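You operate a simulated robot arm through the tools that you are given. There is no shell and no other tool.

Carry out the task below with a simulated robot arm. There is one attempt and no reset: what you move stays moved.

Task
Switch the meter on and zero it on the clear vial.
Fine: put the vial back in its hole; leave the meter on. Set down upright: clear vial.

Only the result counts: the job must be done as asked and must still hold three seconds after the hand-in. Knocking over, shifting, dropping, spilling or breaking anything else fails it.

Robot
A 6-joint arm with a two-finger parallel gripper, fixed in place. Base frame: the origin is at the foot of the arm, x ahead of it, y to its left, z up; the work surface is at about z = 0.8. Readings come in m, rad, newtons and seconds.
With the tool pointing down near the work surface it reaches from about 0.34 to 0.76 m from the base axis. Its first joint turns from -1.152 to 1.152 rad. Payload 2.45 kg.
The tool frame sits at the grasp point between the pads (the TCP): z along the fingers, y along the line on which they close. The tips reach 0.024 m beyond it. Largest opening 0.068 m; finger width 0.017, thickness 0.01; the body of the gripper, 0.04 by 0.07 m, starts 0.041 m behind the TCP.
Orientation is told as [roll, pitch, yaw] about the base's x, y, z axes, in that order, counted from this pose: with the fingers straight down and closing along the base's y, the tool's x points along the base's -x, its y along +y and its z along -z.

Tools
- The arm moves only by the tool send_rows. Its argument "commands" is one flat list of numbers, 7 for each row, row after row: the shift along the base's x, y, z in units of 50 mm (1.0 is 50 mm), then the turn, a rotation vector about the base's x, y, z in units of 4 degrees (1.0 is 4 degrees), then the gripper command, from -1 (shut) to 1 (fully open), values between in proportion. In form: [x, y, z, ax, ay, az, hand, x, y, z, ax, ay, az, hand, ...]. A call has 1 to 20 rows; each row shifts and turns the commanded pose from where the row before left it. A call with a number of a shift or a turn outside -1 to 1 is refused whole. A row lasts 0.2 s, in which the tool goes at most 0.05 m and 0.15 rad; a call with a longer step from one row to the next is refused whole, and so is a gripper value outside its range. Where a pose cannot be reached the arm comes as near as it can. A force on the tool above 90 N (or 10 N above the force at the start of the call, whichever is more), or a blocked arm, ends the call early, and 0.2 s more pass. Each finger travels about 0.108 m/s and halts on what it meets, pressing with about 22 N; the grip force reading is that of the motor and also rises with nothing between the fingers. The clock runs only during rows and for 0.2 s after the last one: add rows that do not move to give the fingers time. It gives the time, the measured TCP pose, the force on the tool (base axes), the opening and the grip force at its end, in the units of the frame above (readings bear some noise), with the torque about the TCP (base axes, N m) and any sound that the robot's microphone picked up, and new pictures: "show" is both (left out), scene, wrist or none.
- Cameras (640 x 400 px; columns grow to the right, rows downward): "scene" is fixed at [0.1797, 0.4439, 1.4445]; the picture's right is [-0.44, -0.90, 0.00], its down [-0.68, 0.34, -0.65] and it looks along [0.58, -0.29, -0.76] (base axes); focal length 272 px, centre (320, 200). "wrist" rides on the gripper at [0.084, 0.011, -0.075] in the tool frame; the picture's right is [-0.13, 0.99, 0.00], its down [-0.60, -0.08, -0.79] and it looks along [-0.79, -0.10, 0.61] (tool axes); focal length 251 px, centre (320, 200). There is no depth. A picture from a camera that has moved, and an enlarged one, comes with that camera's place and axes in the base frame and with its lens.
- enlarge(camera, box): a new picture of the part [left, top, right, bottom] of that camera's present view, enlarged. It takes no simulated time.
- job_done(): hands the job in; it is judged then, once.

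Places have to be worked out from the pictures, the camera data and where the tool is seen. Open the gripper and draw the arm clear of the work before you hand the job in, unless the task says otherwise.

The tools are called after "Call:" as a command line: name --argument value ..., lists and objects as JSON in quotes. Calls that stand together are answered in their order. send_rows: Moves the arm, as the interface text tells. Its arguments: {"type":"object","properties":{"commands":{"type":"array"},"show":{"type":"string","enum":["both","scene","wrist","none"]}},"required":["commands"]} The other tools are called the same way: enlarge (camera, box) takes an enlarged picture of a part of a camera's view; job_done () hands the job in.

At the start:

```text
t: 0.0
tcp_pos: [0.4218, 0.1125, 1.1932]
tcp_rot: [0.0, 0.0, 0.001]
contact_force: [-0.4, 0.7, 0.1]
moment: [-0.02, 0.0, 0.0]
grip_width: 0.068
grip_force: 0.1
```

scene: 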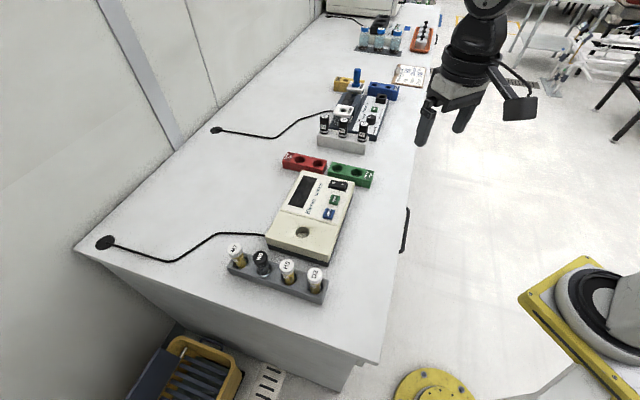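
wrist: 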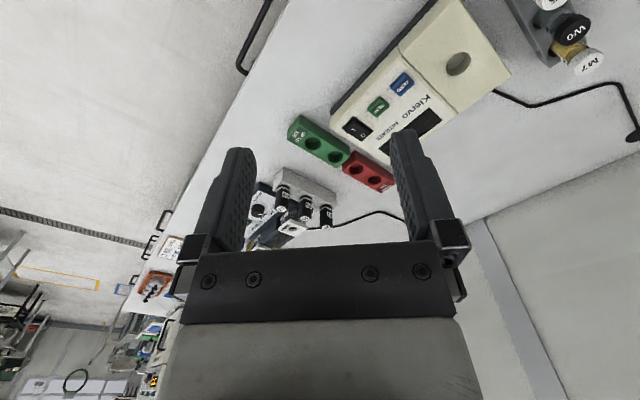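

I'll start by enlarging the meter and the vial rack, to see the labels and the controls.

Call:
enlarge --camera "scene" --box '[210, 140, 390, 310]'

Call:
enlarge --camera "scene" --box '[220, 230, 340, 305]'

Call:
enlarge --camera "scene" --box '[300, 60, 420, 160]'

Call:
enlarge --camera "wrist" --box '[320, 0, 640, 200]'

```text
2.35 times, centred on (300, 225) of scene
camera zoom: at [0.1797, 0.4439, 1.4445], right [-0.44, -0.9, 0.0], down [-0.68, 0.34, -0.65], along [0.58, -0.29, -0.76], focal length 640 px, centre (367, 141)
```

zoom: 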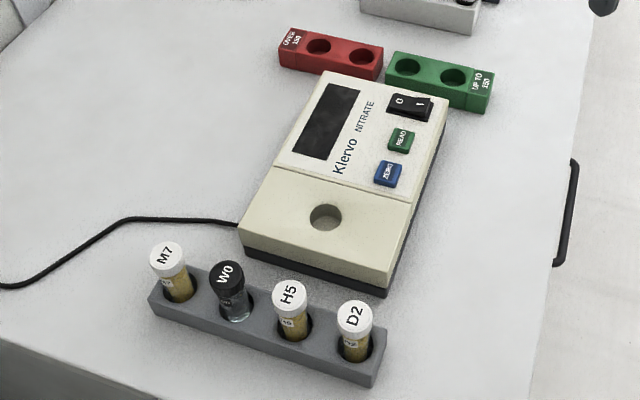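

```text
5.33 times, centred on (280, 268) of scene
camera zoom: at [0.1797, 0.4439, 1.4445], right [-0.44, -0.9, 0.0], down [-0.68, 0.34, -0.65], along [0.58, -0.29, -0.76], focal length 1450 px, centre (533, -160)
```

zoom: 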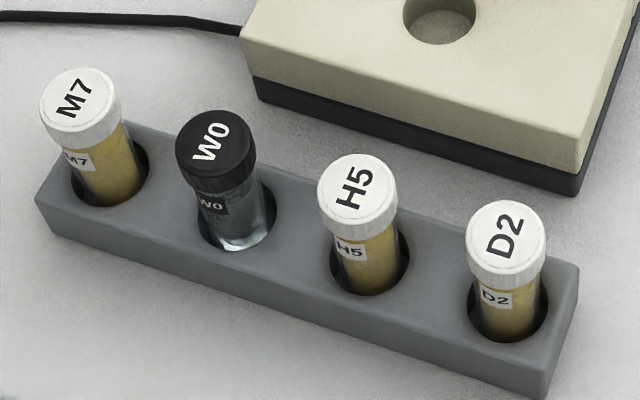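

```text
4.00 times, centred on (360, 110) of scene
camera zoom: at [0.1797, 0.4439, 1.4445], right [-0.44, -0.9, 0.0], down [-0.68, 0.34, -0.65], along [0.58, -0.29, -0.76], focal length 1088 px, centre (160, 560)
```

zoom: 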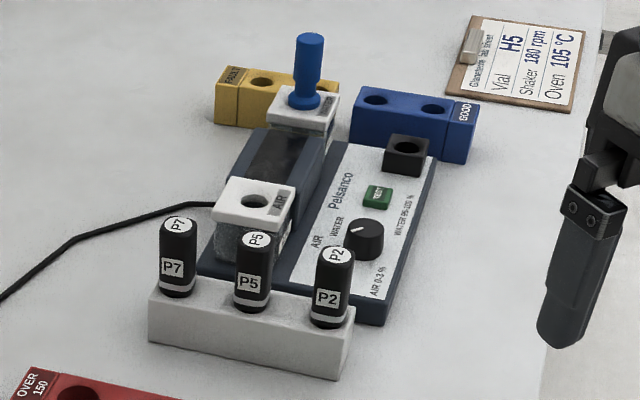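

```text
2.00 times, centred on (480, 100) of wrist
camera zoom: at [0.3379, 0.123, 1.2683], right [0.13, 0.99, 0.0], down [0.6, -0.08, 0.79], along [0.79, -0.1, -0.61], focal length 503 px, centre (0, 400)
```

zoom: 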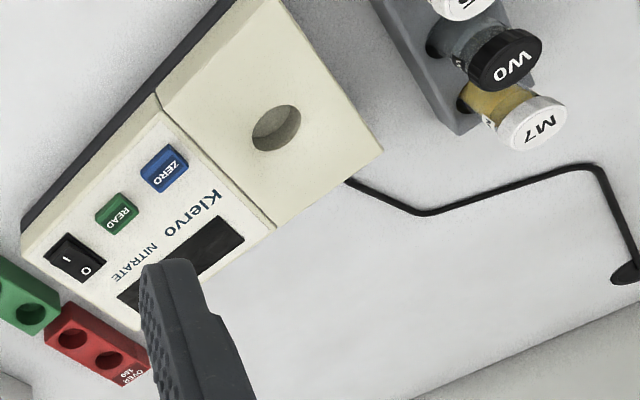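

The clear vial is W0, the one with the black cap, second in the grey rack. The Klervo meter has a 0/1 rocker, READ and ZERO buttons and a vial well. I'll move the arm to where the wrist camera sees the meter and rack well, so I can triangulate.

Call:
send_rows --commands '[-0.11, 0.69, -0.215, 0, 0, 0, 1, -0.11, 0.69, -0.215, 0, 0, 0, 1, -0.11, 0.69, -0.215, 0, 0, 0, 1, -0.11, 0.69, -0.215, 0, 0, 0, 1, 0, 0, 0, 0, 0, 0, 1]' --show "both"

```text
t: 1.2
tcp_pos: [0.4005, 0.2482, 1.1519]
tcp_rot: [0.0, -0.002, -0.001]
contact_force: [-0.1, -0.8, 0.5]
moment: [-0.01, -0.01, 0.01]
grip_width: 0.0681
grip_force: 0.2
camera wrist: at [0.3174, 0.2599, 1.2254], right [0.13, 0.99, 0.0], down [0.6, -0.08, 0.79], along [0.79, -0.1, -0.61], focal length 251 px, centre (320, 200)
```

scene: 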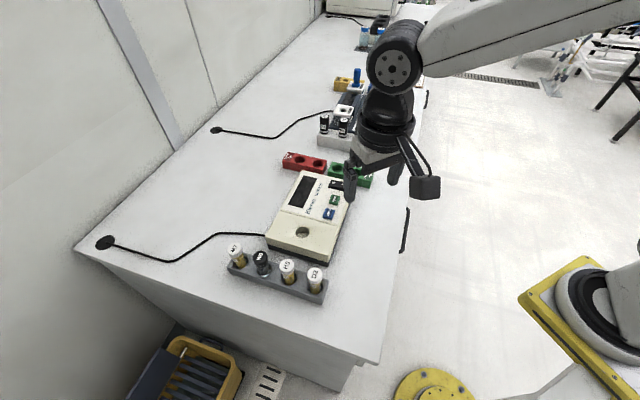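
wrist: 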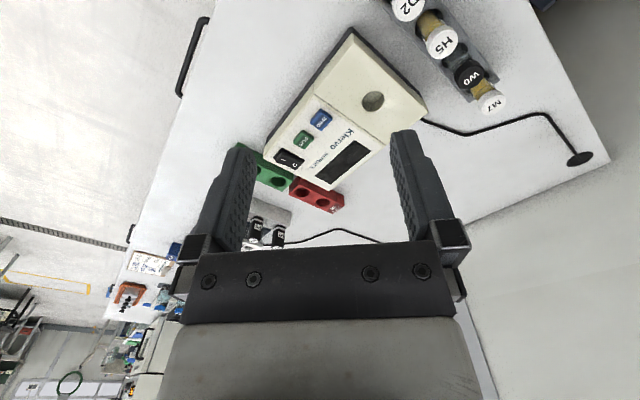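

The meter and the rack are both in the wrist view now. I'll enlarge them for accurate pixel positions.

Call:
enlarge --camera "wrist" --box '[240, 20, 440, 200]'

Call:
enlarge --camera "wrist" --box '[380, 0, 540, 120]'

Call:
enlarge --camera "scene" --box '[220, 150, 360, 310]'

```text
2.22 times, centred on (340, 110) of wrist
camera zoom: at [0.3174, 0.2599, 1.2254], right [0.13, 0.99, 0.0], down [0.6, -0.08, 0.79], along [0.79, -0.1, -0.61], focal length 559 px, centre (276, 400)
```

zoom: 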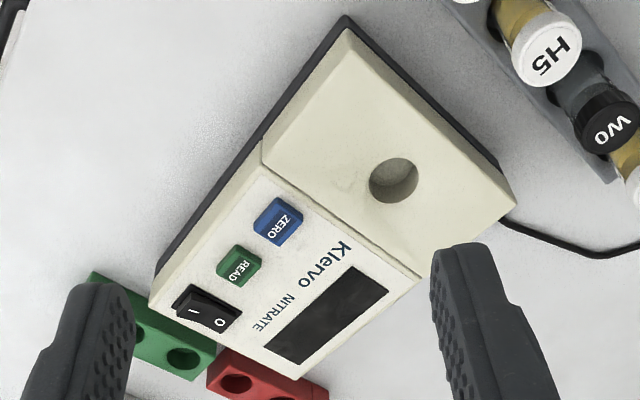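

```text
3.33 times, centred on (460, 60) of wrist
camera zoom: at [0.3174, 0.2599, 1.2254], right [0.13, 0.99, 0.0], down [0.6, -0.08, 0.79], along [0.79, -0.1, -0.61], focal length 838 px, centre (-147, 667)
```

zoom: 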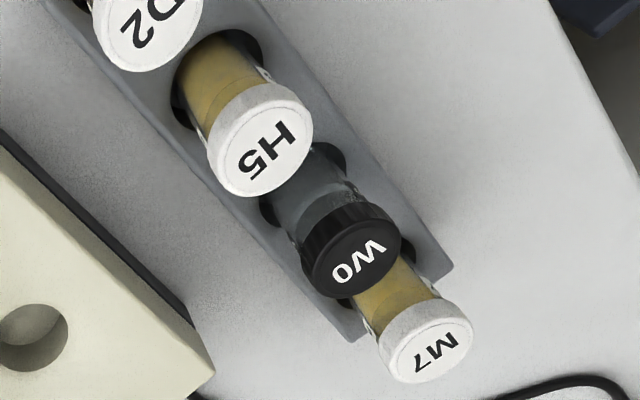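

```text
2.50 times, centred on (290, 230) of scene
camera zoom: at [0.1797, 0.4439, 1.4445], right [-0.44, -0.9, 0.0], down [-0.68, 0.34, -0.65], along [0.58, -0.29, -0.76], focal length 680 px, centre (395, 125)
```

zoom: 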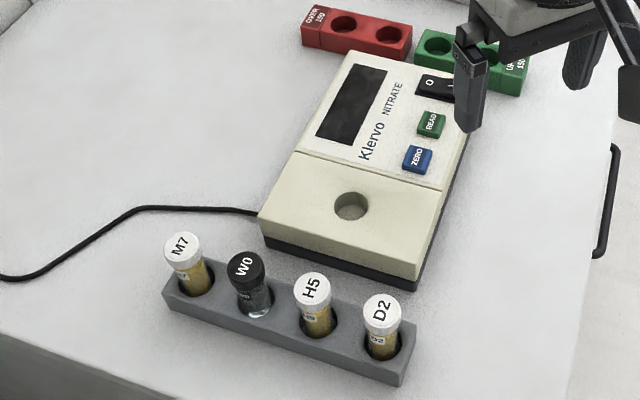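

Triangulated positions:

| Item | x | y | z |
|---|---|---|---|
| W0 cap top | 0.503 | 0.431 | 0.904 |
| Meter well rim | 0.543 | 0.312 | 0.869 |
| ZERO button | 0.558 | 0.230 | 0.880 |
| Rocker "1" side | 0.621 | 0.152 | 0.89 |

The rack and the meter both sit at about 45°. I'll yaw 45°, shut the fingers and move to hover above the rocker's "1" side.

Call:
send_rows --commands '[0.366, -0.16, -0.22, 0, 0, 0.9375, -1, 0.366, -0.16, -0.22, 0, 0, 0.9375, -1, 0.366, -0.16, -0.22, 0, 0, 0.9375, -1, 0.366, -0.16, -0.22, 0, 0, 0.9375, -1, 0.366, -0.16, -0.22, 0, 0, 0.9375, -1, 0.366, -0.16, -0.22, 0, 0, 0.9375, -1, 0.366, -0.16, -0.22, 0, 0, 0.9375, -1, 0.366, -0.16, -0.22, 0, 0, 0.9375, -1, 0.366, -0.16, -0.22, 0, 0, 0.9375, -1, 0.366, -0.16, -0.22, 0, 0, 0.9375, -1, 0.366, -0.16, -0.22, 0, 0, 0.9375, -1, 0.366, -0.16, -0.22, 0, 0, 0.9375, -1, 0, 0, 0, 0, 0, 0, -1]' --show "both"

```text
t: 4.0
tcp_pos: [0.6194, 0.1546, 1.0196]
tcp_rot: [0.0, 0.0, 0.787]
contact_force: [-0.6, -0.3, -0.5]
moment: [0.0, -0.01, -0.01]
grip_width: 0.0001
grip_force: 21.8
camera wrist: at [0.5536, 0.1032, 1.0937], right [-0.61, 0.79, 0.0], down [0.48, 0.37, 0.79], along [0.63, 0.48, -0.61], focal length 251 px, centre (320, 200)
```

scene: 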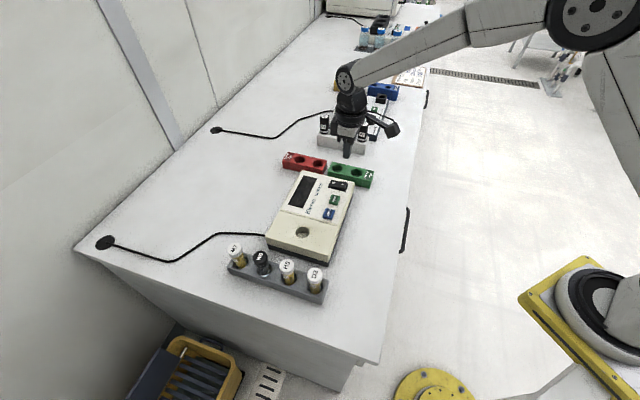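
wrist: 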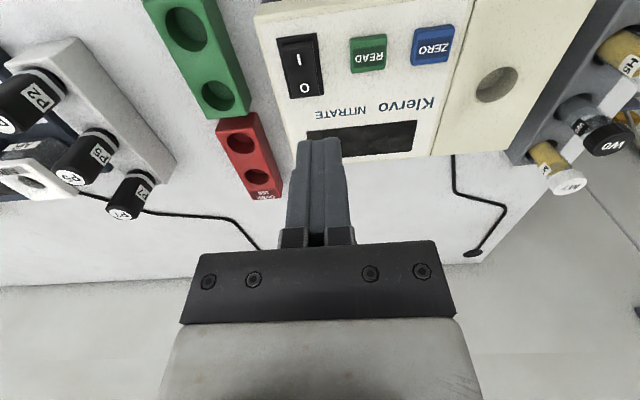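

The rocker, both buttons and the well all show clearly. I'll enlarge the wrist and scene pictures to refine the positions.

Call:
enlarge --camera "wrist" --box '[250, 0, 490, 150]'

Call:
enlarge --camera "scene" --box '[290, 110, 390, 230]'

Call:
enlarge --camera "wrist" --box '[480, 20, 640, 220]'

```text
2.67 times, centred on (370, 75) of wrist
camera zoom: at [0.5536, 0.1032, 1.0937], right [-0.61, 0.79, 0.0], down [0.48, 0.37, 0.79], along [0.63, 0.48, -0.61], focal length 670 px, centre (187, 533)
```

zoom: 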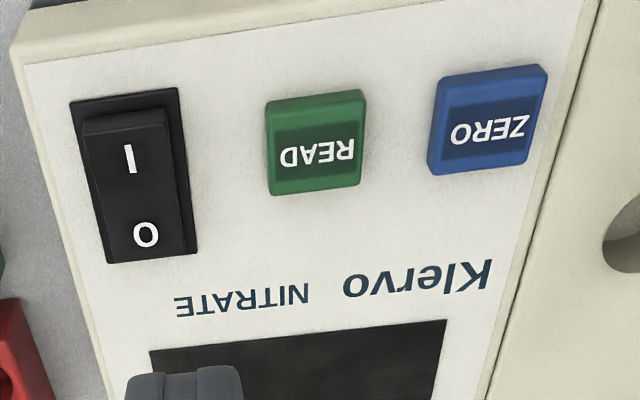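

```text
3.33 times, centred on (340, 170) of scene
camera zoom: at [0.1797, 0.4439, 1.4445], right [-0.44, -0.9, 0.0], down [-0.68, 0.34, -0.65], along [0.58, -0.29, -0.76], focal length 906 px, centre (253, 300)
```

zoom: 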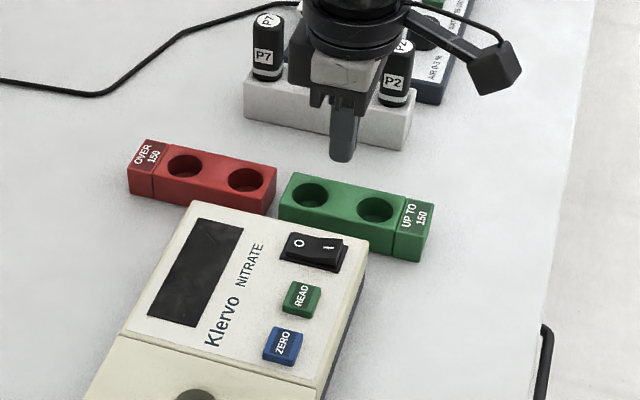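

```text
2.00 times, centred on (560, 120) of wrist
camera zoom: at [0.5536, 0.1032, 1.0937], right [-0.61, 0.79, 0.0], down [0.48, 0.37, 0.79], along [0.63, 0.48, -0.61], focal length 503 px, centre (-160, 360)
```

zoom: 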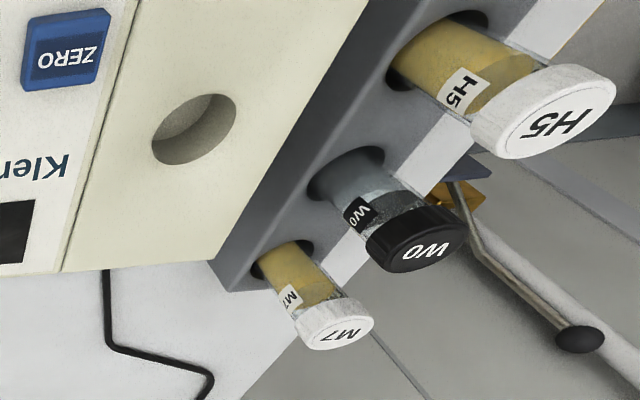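

The refined positions agree between the two cameras:

| Item | x | y | z |
|---|---|---|---|
| Rocker "1" | 0.637 | 0.1465 | 0.880 |
| ZERO | 0.566 | 0.226 | 0.873 |
| Well | 0.548 | 0.311 | 0.862 |
| W0 cap top | 0.506 | 0.431 | 0.900 |

I'll move to just above the "1" side and check before pressing.

Call:
send_rows --commands '[0.166, -0.091, 0, 0, 0, 0, -1, 0.166, -0.091, 0, 0, 0, 0, -1, 0, 0, -0.6, 0, 0, 0, -1, 0, 0, -0.6, 0, 0, 0, -1, 0, 0, -0.6, 0, 0, 0, -1, 0, 0, 0, 0, 0, 0, -1]' --show "both"

Call:
enlarge --camera "scene" --box '[300, 130, 390, 220]'

Call:
enlarge --camera "wrist" --box '[240, 80, 400, 230]'

```text
t: 5.4
tcp_pos: [0.6337, 0.143, 0.9243]
tcp_rot: [0.002, -0.001, 0.786]
contact_force: [-0.1, 0.2, 0.3]
moment: [0.01, 0.01, -0.02]
grip_width: 0.0
grip_force: 21.6
camera wrist: at [0.5672, 0.092, 0.9997], right [-0.61, 0.79, 0.0], down [0.48, 0.37, 0.79], along [0.63, 0.48, -0.61], focal length 251 px, centre (320, 200)
```

scene: 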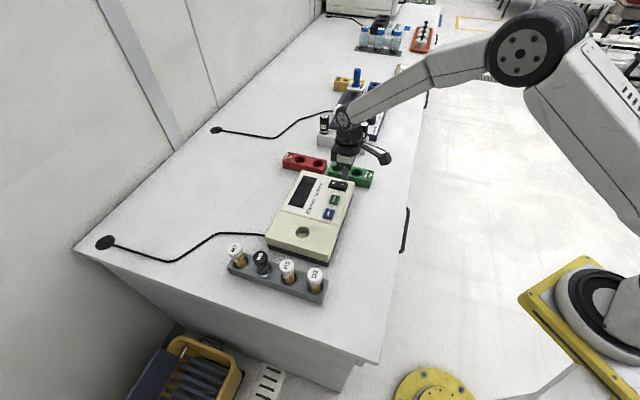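
wrist: 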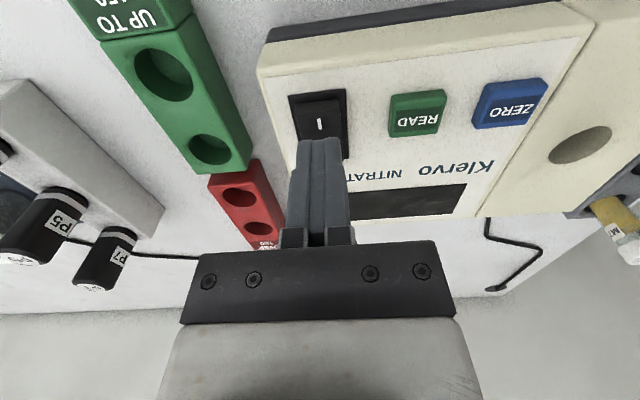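

```text
4.44 times, centred on (345, 175) of scene
camera zoom: at [0.1797, 0.4439, 1.4445], right [-0.44, -0.9, 0.0], down [-0.68, 0.34, -0.65], along [0.58, -0.29, -0.76], focal length 1208 px, centre (209, 311)
```

zoom: 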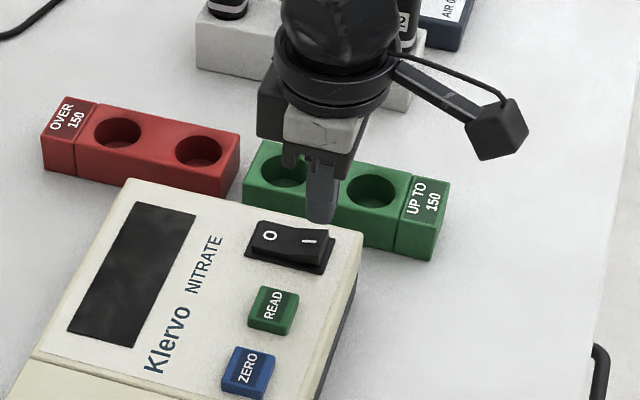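

```text
2.67 times, centred on (320, 155) of wrist
camera zoom: at [0.5672, 0.092, 0.9997], right [-0.61, 0.79, 0.0], down [0.48, 0.37, 0.79], along [0.63, 0.48, -0.61], focal length 670 px, centre (320, 320)
```

zoom: 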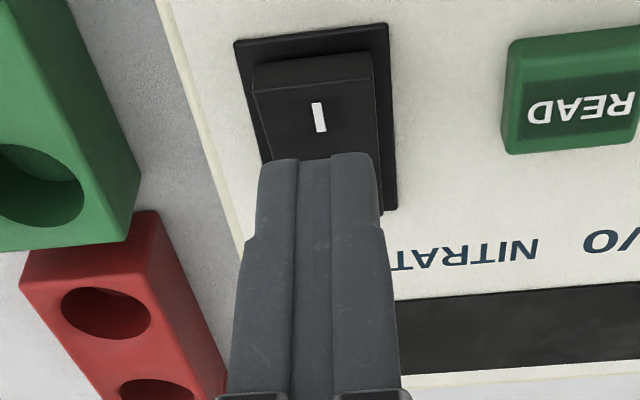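

The tips hang about 3–4 mm outward of the "1" mark. I'll shift slightly inward and come down gently until the rocker moves.

Call:
send_rows --commands '[0.06, 0.06, 0, 0, 0, 0, -1, 0, 0, -0.1, 0, 0, 0, -1, 0, 0, -0.1, 0, 0, 0, -1, 0, 0, -0.1, 0, 0, 0, -1, 0, 0, -0.04, 0, 0, 0, -1, 0, 0, -0.04, 0, 0, 0, -1, 0, 0, 0, 0, 0, 0, -1]' --show "both"

Call:
enlarge --camera "wrist" --box '[240, 80, 400, 230]'

Call:
enlarge --camera "scene" --box '[290, 150, 370, 220]'

```text
t: 7.0
tcp_pos: [0.6382, 0.146, 0.9085]
tcp_rot: [0.0, 0.001, 0.785]
contact_force: [-0.2, -0.1, 0.0]
moment: [-0.01, -0.03, 0.0]
grip_width: 0.0001
grip_force: 21.8
camera wrist: at [0.572, 0.0953, 0.9832], right [-0.61, 0.79, 0.0], down [0.48, 0.37, 0.79], along [0.63, 0.48, -0.61], focal length 251 px, centre (320, 200)
```

scene: 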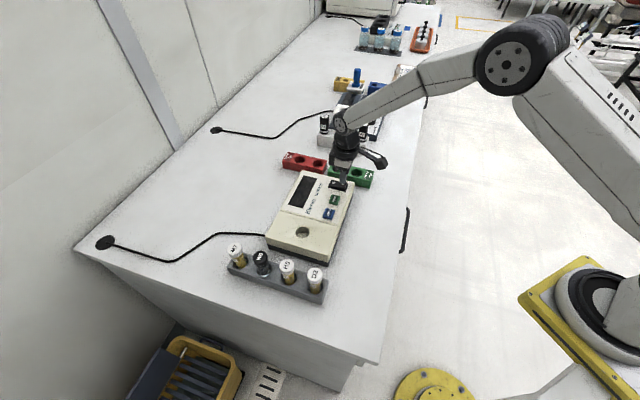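
wrist: 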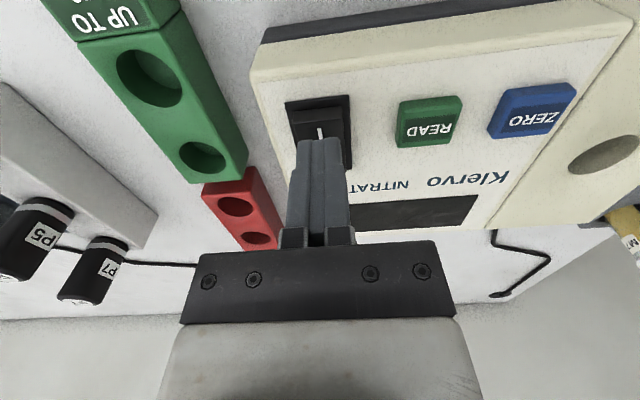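

```text
2.67 times, centred on (320, 155) of wrist
camera zoom: at [0.572, 0.0953, 0.9832], right [-0.61, 0.79, 0.0], down [0.48, 0.37, 0.79], along [0.63, 0.48, -0.61], focal length 670 px, centre (320, 320)
```

zoom: 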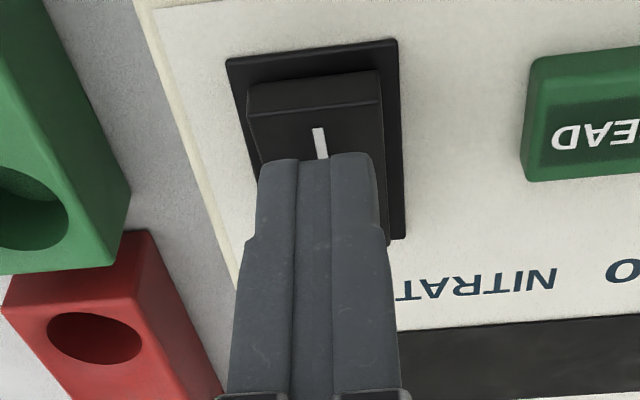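

```text
5.71 times, centred on (330, 185) of scene
camera zoom: at [0.1797, 0.4439, 1.4445], right [-0.44, -0.9, 0.0], down [-0.68, 0.34, -0.65], along [0.58, -0.29, -0.76], focal length 1554 px, centre (263, 286)
```

zoom: 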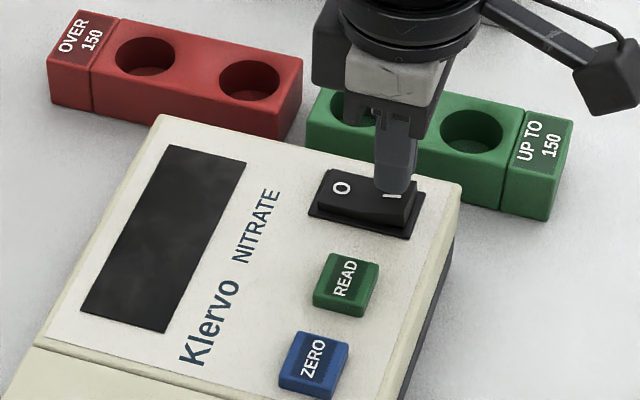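

The tips are right over the "1" half, perhaps 3 mm inward of the mark. I'll shift out 2 mm and press down in small steps.

Call:
send_rows --commands '[-0.04, -0.04, 0, 0, 0, 0, -1, 0, 0, -0.05, 0, 0, 0, -1, 0, 0, -0.05, 0, 0, 0, -1, 0, 0, -0.05, 0, 0, 0, -1, 0, 0, -0.05, 0, 0, 0, -1, 0, 0, 0, 0, 0, 0, -1]' --show "both"

Call:
enlarge --camera "scene" --box '[290, 150, 370, 220]'

```text
t: 8.4
tcp_pos: [0.6359, 0.1447, 0.8994]
tcp_rot: [0.0, 0.0, 0.786]
contact_force: [-0.3, -0.6, 1.7]
moment: [0.02, 0.04, 0.02]
grip_width: 0.0
grip_force: 22.5
camera wrist: at [0.5694, 0.094, 0.9738], right [-0.61, 0.79, 0.0], down [0.48, 0.37, 0.79], along [0.63, 0.48, -0.61], focal length 251 px, centre (320, 200)
```

scene: 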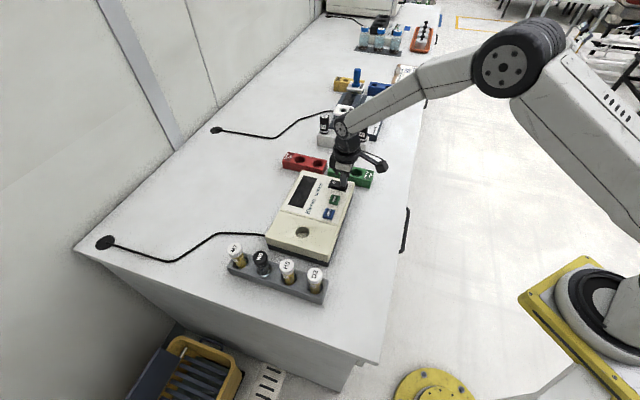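
wrist: 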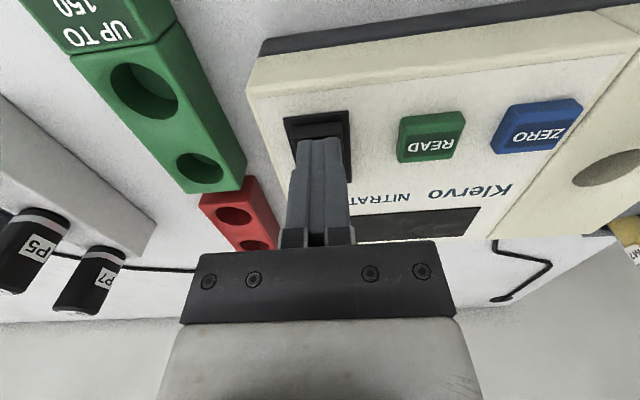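

```text
5.71 times, centred on (330, 185) of scene
camera zoom: at [0.1797, 0.4439, 1.4445], right [-0.44, -0.9, 0.0], down [-0.68, 0.34, -0.65], along [0.58, -0.29, -0.76], focal length 1554 px, centre (263, 286)
```

zoom: 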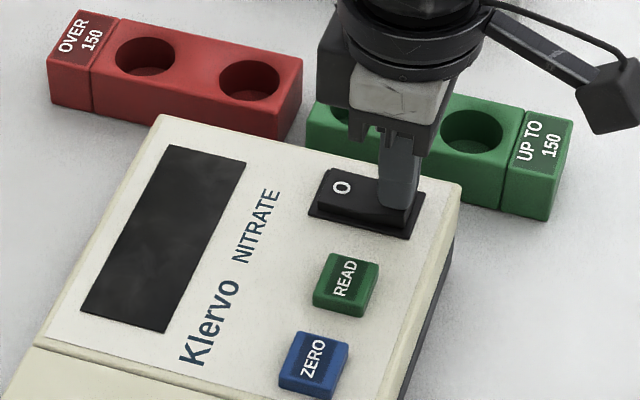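

There is light contact now (1.7 N). I'll press on down in small steps.

Call:
send_rows --commands '[0, 0, -0.04, 0, 0, 0, -1, 0, 0, -0.04, 0, 0, 0, -1, 0, 0, -0.04, 0, 0, 0, -1, 0, 0, 0, 0, 0, 0, -1]' --show "both"

Call:
enlarge --camera "scene" --box '[270, 150, 370, 220]'

```text
t: 9.4
tcp_pos: [0.6355, 0.1453, 0.8951]
tcp_rot: [-0.003, -0.002, 0.786]
contact_force: [-18.0, -7.6, 39.1]
moment: [0.09, 0.23, 0.04]
grip_width: 0.0001
grip_force: 22.2
camera wrist: at [0.5694, 0.0935, 0.9705], right [-0.61, 0.79, 0.0], down [0.48, 0.37, 0.79], along [0.63, 0.48, -0.61], focal length 251 px, centre (320, 200)
```

scene: 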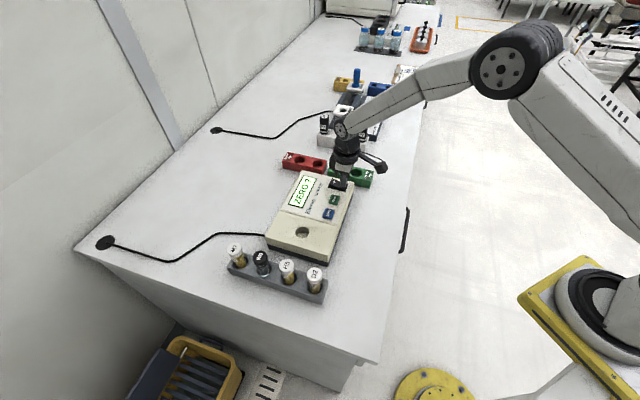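
wrist: 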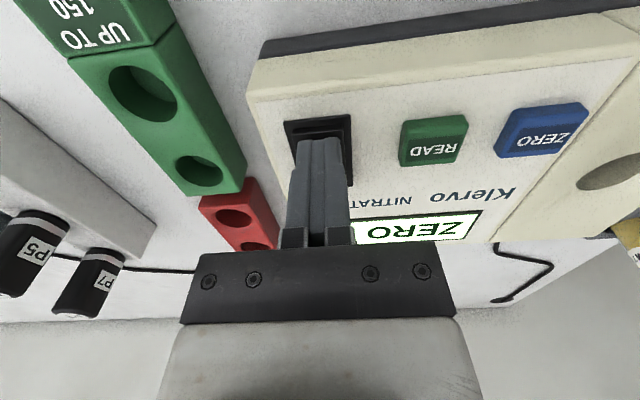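

```text
5.71 times, centred on (320, 185) of scene
camera zoom: at [0.1784, 0.4435, 1.4448], right [-0.44, -0.9, 0.0], down [-0.68, 0.34, -0.65], along [0.58, -0.29, -0.76], focal length 1554 px, centre (320, 286)
```

zoom: 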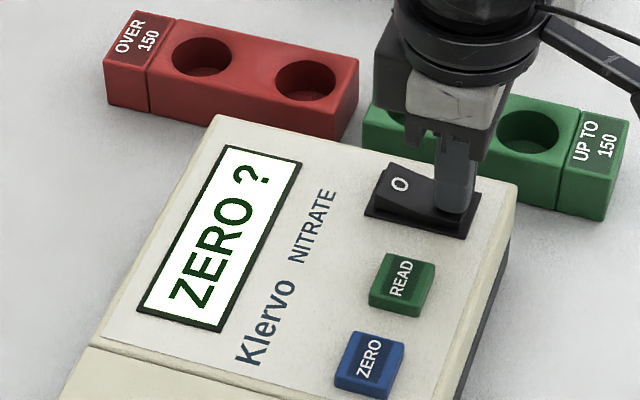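

The rocker has switched and the display reads "ZERO ?", so the meter is on. I'll lift straight off, open the gripper, and travel high to a hover above W0.

Call:
send_rows --commands '[0, 0, 0.1, 0, 0, 0, -1, 0, 0, 0.4, 0, 0, 0, -1, 0, 0, 0.8, 0, 0, 0, -1, 0, 0, 0.9, 0, 0, 0, -1, 0, 0, 0.5, 0, 0, 0, 0, -0.371, 0.817, 0, 0, 0, 0, 1, -0.371, 0.817, 0, 0, 0, 0, 1, -0.371, 0.817, 0, 0, 0, 0, 1, -0.371, 0.817, 0, 0, 0, 0, 1, -0.371, 0.817, 0, 0, 0, 0, 1, -0.371, 0.817, 0, 0, 0, 0, 1, -0.371, 0.817, 0, 0, 0, 0, 1, 0, 0, 0, 0, 0, 0, 1, 0, 0, 0, 0, 0, 0, 1]' --show "both"

Call:
enlarge --camera "wrist" --box '[220, 0, 420, 140]'

Call:
enlarge --camera "scene" --box '[210, 160, 370, 310]'

```text
t: 12.4
tcp_pos: [0.5027, 0.4301, 1.0295]
tcp_rot: [-0.001, 0.0, 0.786]
contact_force: [1.4, 0.1, -0.2]
moment: [0.0, 0.01, 0.02]
grip_width: 0.0679
grip_force: 0.1
camera wrist: at [0.4361, 0.3789, 1.105], right [-0.61, 0.79, 0.0], down [0.48, 0.37, 0.79], along [0.63, 0.48, -0.61], focal length 251 px, centre (320, 200)
```

scene: 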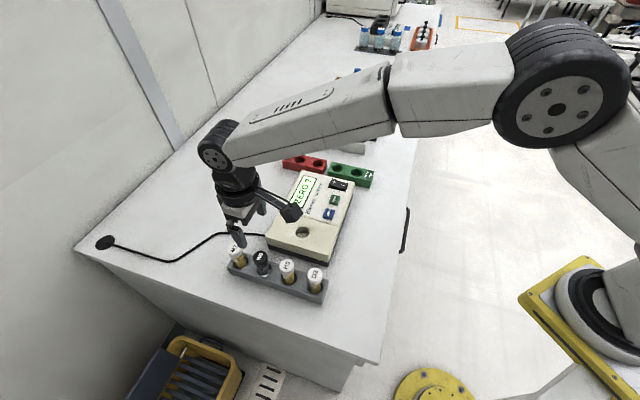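
wrist: 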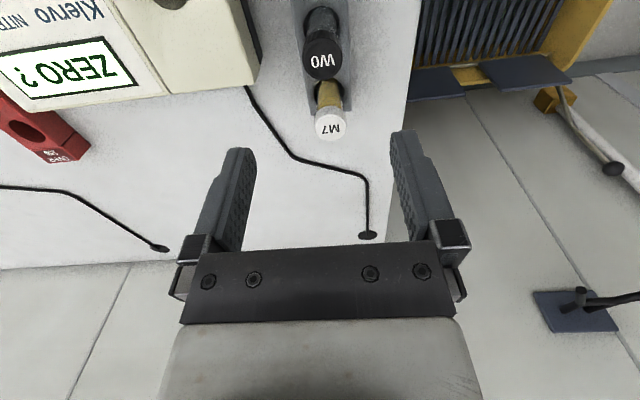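

```text
2.86 times, centred on (320, 70) of wrist
camera zoom: at [0.4361, 0.3789, 1.105], right [-0.61, 0.79, 0.0], down [0.48, 0.37, 0.79], along [0.63, 0.48, -0.61], focal length 718 px, centre (320, 571)
```

zoom: 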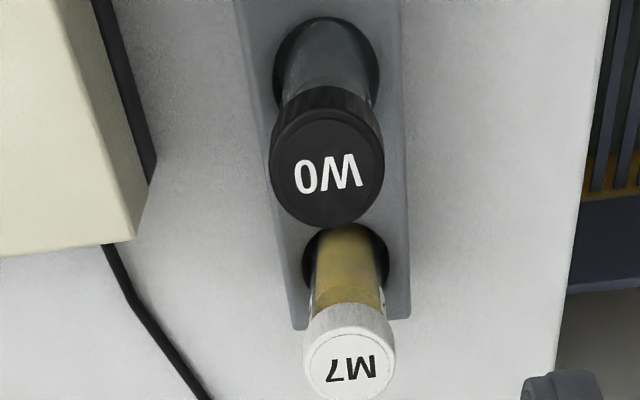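

```text
2.67 times, centred on (290, 235) of scene
camera zoom: at [0.1797, 0.4439, 1.4445], right [-0.44, -0.9, 0.0], down [-0.68, 0.34, -0.65], along [0.58, -0.29, -0.76], focal length 725 px, centre (400, 107)
```

zoom: 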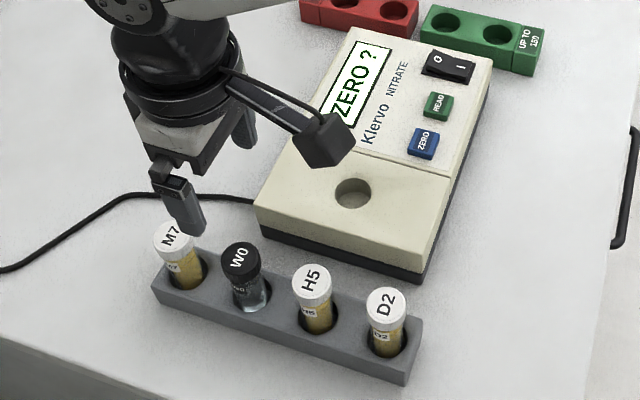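

The rack and the meter are undisturbed. W0's cap lies nearly under the tool axis, about 2 mm off. I'll correct that and lower partway with the fingers open to check the centring.

Call:
send_rows --commands '[0, 0.05, 0, 0, 0, 0, 1, 0, 0, -0.5, 0, 0, 0, 1, 0, 0, -0.5, 0, 0, 0, 1, 0, 0, -0.4, 0, 0, 0, 1, 0, 0, 0, 0, 0, 0, 1, 0, 0, 0, 0, 0, 0, 1]' --show "both"

Call:
enlarge --camera "wrist" --box '[200, 40, 440, 240]'

Call:
enlarge --camera "scene" --box '[220, 200, 340, 310]'

```text
t: 13.8
tcp_pos: [0.5064, 0.4336, 0.9565]
tcp_rot: [0.002, 0.001, 0.785]
contact_force: [-0.3, 0.9, -0.1]
moment: [0.01, 0.0, 0.01]
grip_width: 0.0678
grip_force: 0.2
camera wrist: at [0.4386, 0.3827, 1.0319], right [-0.61, 0.79, 0.0], down [0.48, 0.37, 0.79], along [0.63, 0.48, -0.61], focal length 251 px, centre (320, 200)
```

scene: 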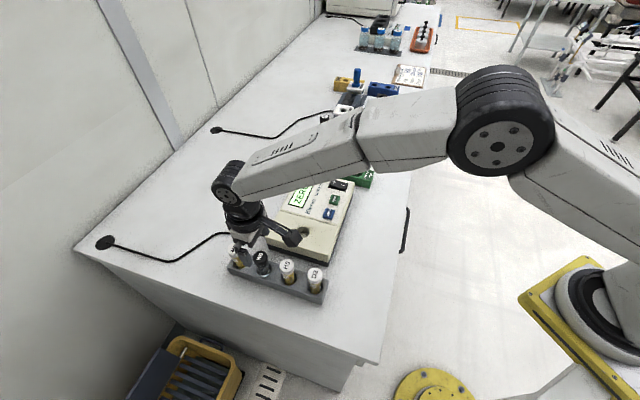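
wrist: 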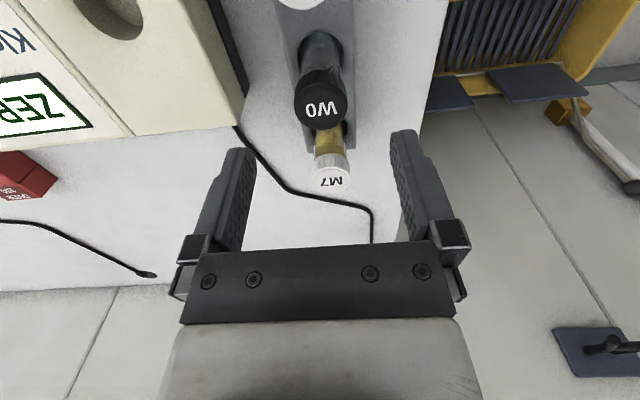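

```text
2.00 times, centred on (320, 140) of wrist
camera zoom: at [0.4386, 0.3827, 1.0319], right [-0.61, 0.79, 0.0], down [0.48, 0.37, 0.79], along [0.63, 0.48, -0.61], focal length 503 px, centre (320, 320)
```

zoom: 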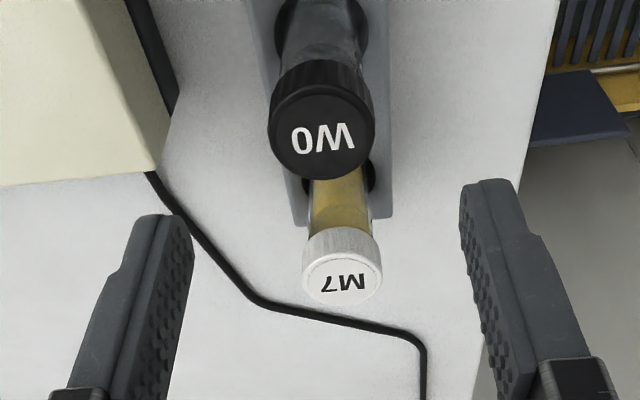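

```text
3.64 times, centred on (280, 255) of scene
camera zoom: at [0.1797, 0.4439, 1.4445], right [-0.44, -0.9, 0.0], down [-0.68, 0.34, -0.65], along [0.58, -0.29, -0.76], focal length 989 px, centre (466, 0)
```

zoom: 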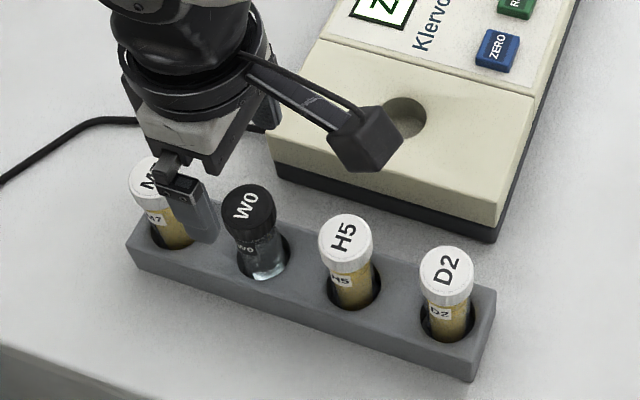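

The cameras agree that W0's cap is at about (0.503, 0.431, 0.905), so the tool is about 4 mm too far forward along the rack. I'll correct that and lower until the cap top sits between the pads.

Call:
send_rows --commands '[-0.06, -0.05, 0, 0, 0, 0, 1, 0, 0, -0.4, 0, 0, 0, 1, 0, 0, -0.4, 0, 0, 0, 1, 0, 0, 0, 0, 0, 0, 1, 0, 0, 0, 0, 0, 0, 1]' --show "both"

Call:
enlarge --camera "wrist" --box '[200, 60, 440, 260]'

Call:
enlarge --camera "scene" --box '[220, 200, 340, 310]'

```text
t: 15.0
tcp_pos: [0.5053, 0.4299, 0.9189]
tcp_rot: [0.001, -0.001, 0.785]
contact_force: [0.0, 0.6, -0.2]
moment: [0.0, -0.01, 0.04]
grip_width: 0.0679
grip_force: 0.1
camera wrist: at [0.4373, 0.3791, 0.9932], right [-0.61, 0.79, 0.0], down [0.48, 0.37, 0.79], along [0.63, 0.48, -0.61], focal length 251 px, centre (320, 200)
```

scene: 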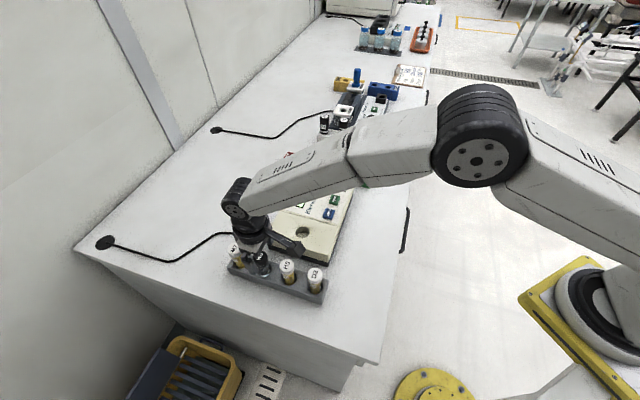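
wrist: 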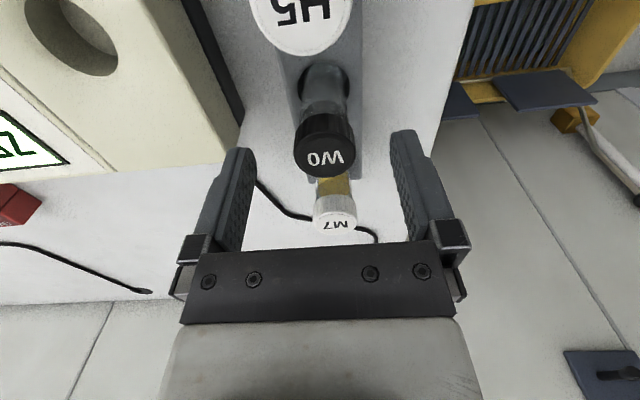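

```text
2.00 times, centred on (320, 160) of wrist
camera zoom: at [0.4373, 0.3791, 0.9932], right [-0.61, 0.79, 0.0], down [0.48, 0.37, 0.79], along [0.63, 0.48, -0.61], focal length 503 px, centre (320, 280)
```

zoom: 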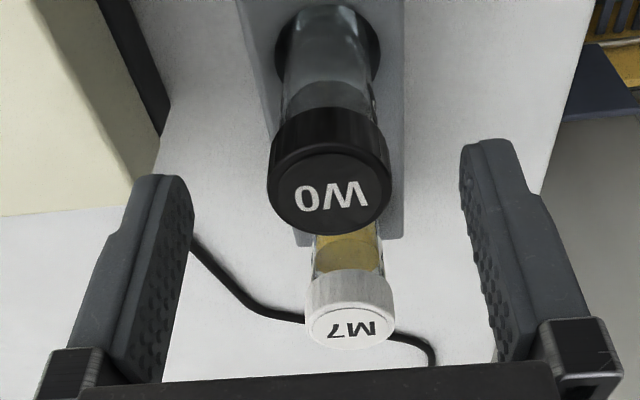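

```text
3.64 times, centred on (280, 255) of scene
camera zoom: at [0.1797, 0.4439, 1.4445], right [-0.44, -0.9, 0.0], down [-0.68, 0.34, -0.65], along [0.58, -0.29, -0.76], focal length 989 px, centre (466, 0)
```

zoom: 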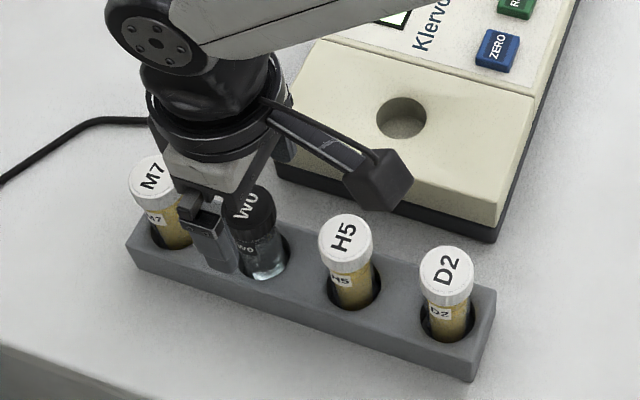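

The cap top is at about z = 0.902 and centred between the pads to within 1–2 mm. I'll nudge by 1 mm, lower so the pads cover the cap, and close gently.

Call:
send_rows --commands '[-0.02, 0.02, -0.14, 0, 0, 0, 1, 0, 0, -0.14, 0, 0, 0, 1, 0, 0, 0, 0, 0, 0, 0.4, 0, 0, 0, 0, 0, 0, 0.15, 0, 0, 0, 0, 0, 0, 0.05]' --show "both"

Call:
enlarge --camera "wrist" --box '[200, 60, 440, 260]'

Call:
enlarge --camera "scene" --box '[220, 200, 340, 310]'

```text
t: 16.2
tcp_pos: [0.5029, 0.4318, 0.9053]
tcp_rot: [0.002, 0.001, 0.786]
contact_force: [0.1, 0.0, 0.6]
moment: [-0.02, 0.01, -0.02]
grip_width: 0.0354
grip_force: 0.1
camera wrist: at [0.4364, 0.3801, 0.9796], right [-0.61, 0.79, 0.0], down [0.48, 0.37, 0.79], along [0.63, 0.48, -0.61], focal length 251 px, centre (320, 200)
```

scene: 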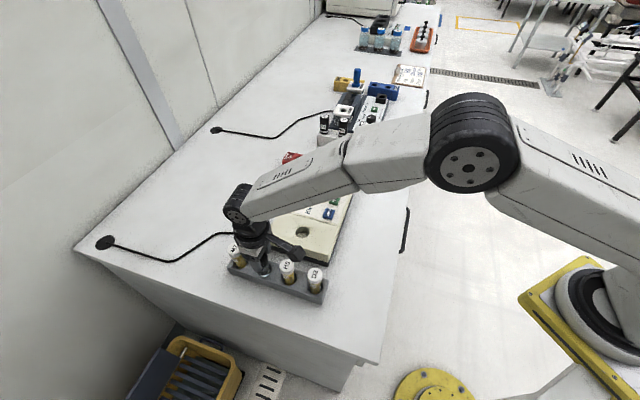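
wrist: 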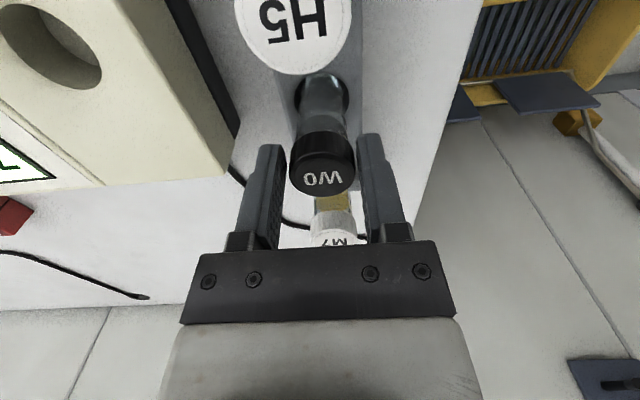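

```text
2.00 times, centred on (320, 160) of wrist
camera zoom: at [0.4364, 0.3801, 0.9796], right [-0.61, 0.79, 0.0], down [0.48, 0.37, 0.79], along [0.63, 0.48, -0.61], focal length 503 px, centre (320, 280)
```

zoom: 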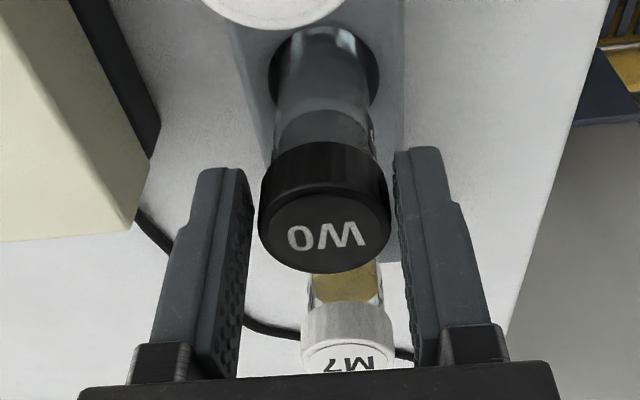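

```text
3.64 times, centred on (280, 255) of scene
camera zoom: at [0.1797, 0.4439, 1.4445], right [-0.44, -0.9, 0.0], down [-0.68, 0.34, -0.65], along [0.58, -0.29, -0.76], focal length 989 px, centre (466, 0)
```

zoom: 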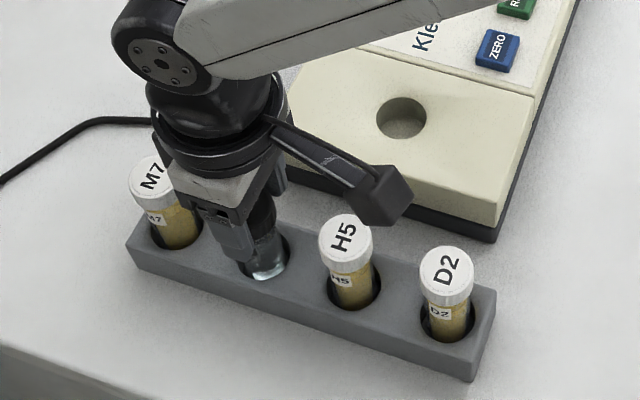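

The cap is centred between the pads, with about 1 mm of gap on each side. I'll close fully onto it.

Call:
send_rows --commands '[0, 0, 0, 0, 0, 0, -0.1, 0, 0, 0, 0, 0, 0, -1, 0, 0, 0, 0, 0, 0, -1]' --show "both"

Call:
enlarge --camera "wrist" --box '[200, 60, 440, 260]'

Call:
enlarge --camera "scene" --box '[220, 200, 340, 310]'

```text
t: 17.0
tcp_pos: [0.5034, 0.4313, 0.9042]
tcp_rot: [0.0, 0.001, 0.783]
contact_force: [-0.3, 0.0, 0.6]
moment: [0.01, -0.01, -0.02]
grip_width: 0.0309
grip_force: 22.1
camera wrist: at [0.4364, 0.3801, 0.9796], right [-0.61, 0.79, 0.0], down [0.48, 0.37, 0.79], along [0.63, 0.48, -0.61], focal length 251 px, centre (320, 200)
```

scene: 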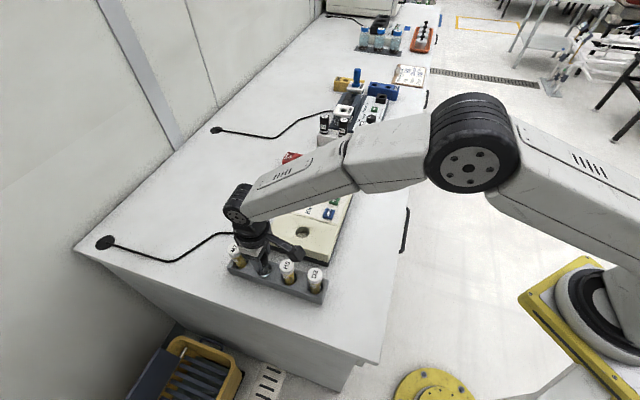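
wrist: 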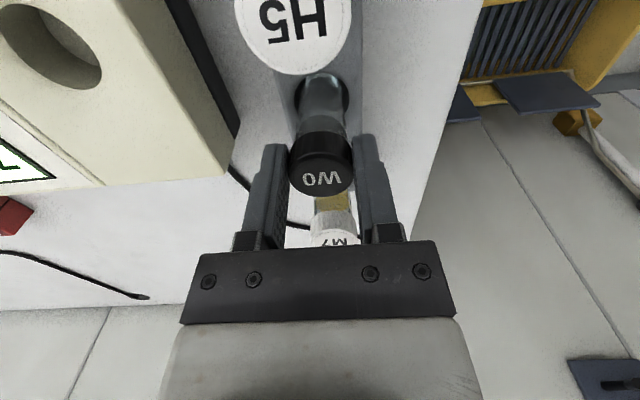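

```text
2.00 times, centred on (320, 160) of wrist
camera zoom: at [0.4364, 0.3801, 0.9796], right [-0.61, 0.79, 0.0], down [0.48, 0.37, 0.79], along [0.63, 0.48, -0.61], focal length 503 px, centre (320, 280)
```

zoom: 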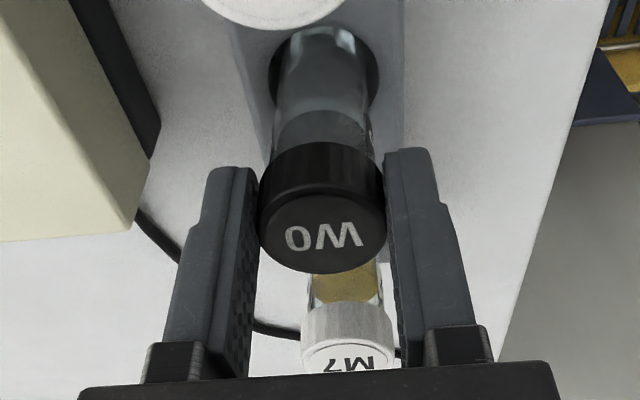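

```text
3.64 times, centred on (280, 255) of scene
camera zoom: at [0.1797, 0.4439, 1.4445], right [-0.44, -0.9, 0.0], down [-0.68, 0.34, -0.65], along [0.58, -0.29, -0.76], focal length 989 px, centre (466, 0)
```

zoom: 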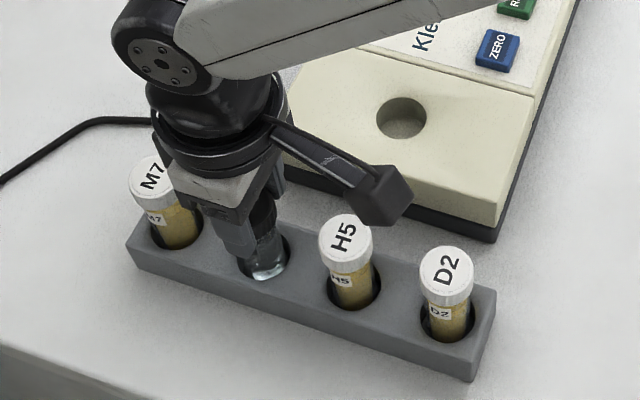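

The grip reads 0.031 m at 22 N, so the cap is held. I'll lift W0 straight up 12 cm, slowly at first, and check that the rack stays put.

Call:
send_rows --commands '[0, 0, 0.1, 0, 0, 0, -1, 0, 0, 0.2, 0, 0, 0, -1, 0, 0, 0.3, 0, 0, 0, -1, 0, 0, 0.5, 0, 0, 0, -1, 0, 0, 0.6, 0, 0, 0, -1, 0, 0, 0.7, 0, 0, 0, -1, 0, 0, 0, 0, 0, 0, -1]' --show "both"

Call:
enlarge --camera "scene" --box '[200, 170, 360, 310]'

Call:
enlarge --camera "wrist" --box '[180, 0, 440, 200]'

```text
t: 18.6
tcp_pos: [0.5022, 0.4313, 1.0226]
tcp_rot: [0.0, 0.001, 0.785]
contact_force: [-0.3, 0.5, 0.0]
moment: [-0.04, -0.01, 0.03]
grip_width: 0.0307
grip_force: 21.8
camera wrist: at [0.4349, 0.3805, 1.0991], right [-0.61, 0.79, 0.0], down [0.48, 0.37, 0.79], along [0.63, 0.48, -0.61], focal length 251 px, centre (320, 200)
```

scene: 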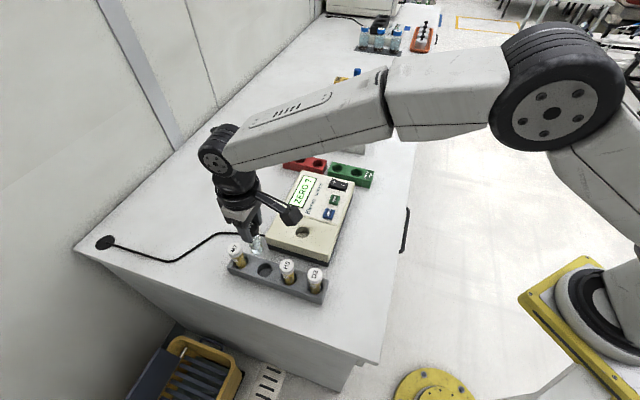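
wrist: 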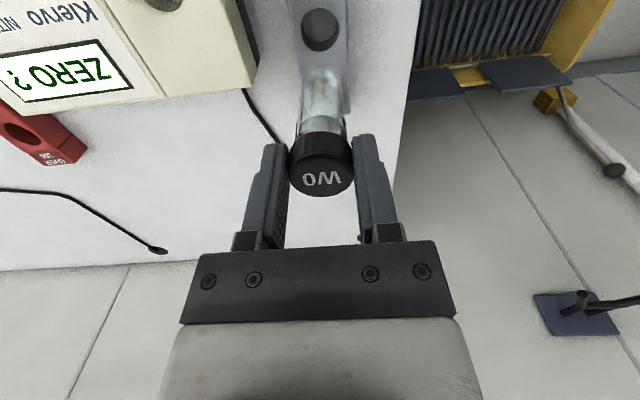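

```text
2.86 times, centred on (280, 240) of scene
camera zoom: at [0.1797, 0.4439, 1.4445], right [-0.44, -0.9, 0.0], down [-0.68, 0.34, -0.65], along [0.58, -0.29, -0.76], focal length 777 px, centre (434, 86)
```

zoom: 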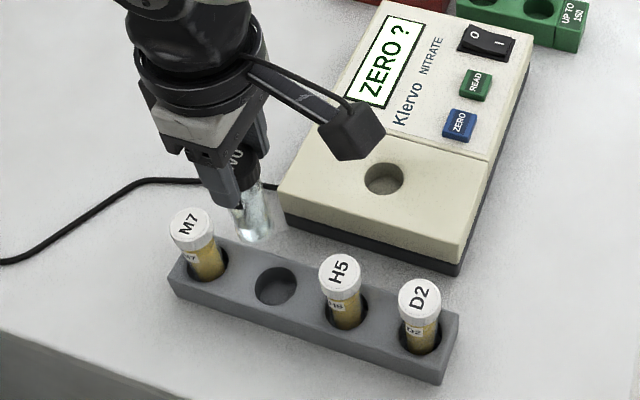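

```text
2.00 times, centred on (310, 100) of wrist
camera zoom: at [0.4349, 0.3805, 1.0991], right [-0.61, 0.79, 0.0], down [0.48, 0.37, 0.79], along [0.63, 0.48, -0.61], focal length 503 px, centre (340, 400)
```

zoom: 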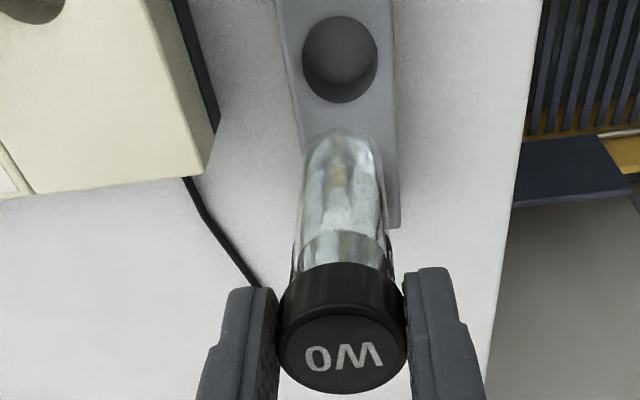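

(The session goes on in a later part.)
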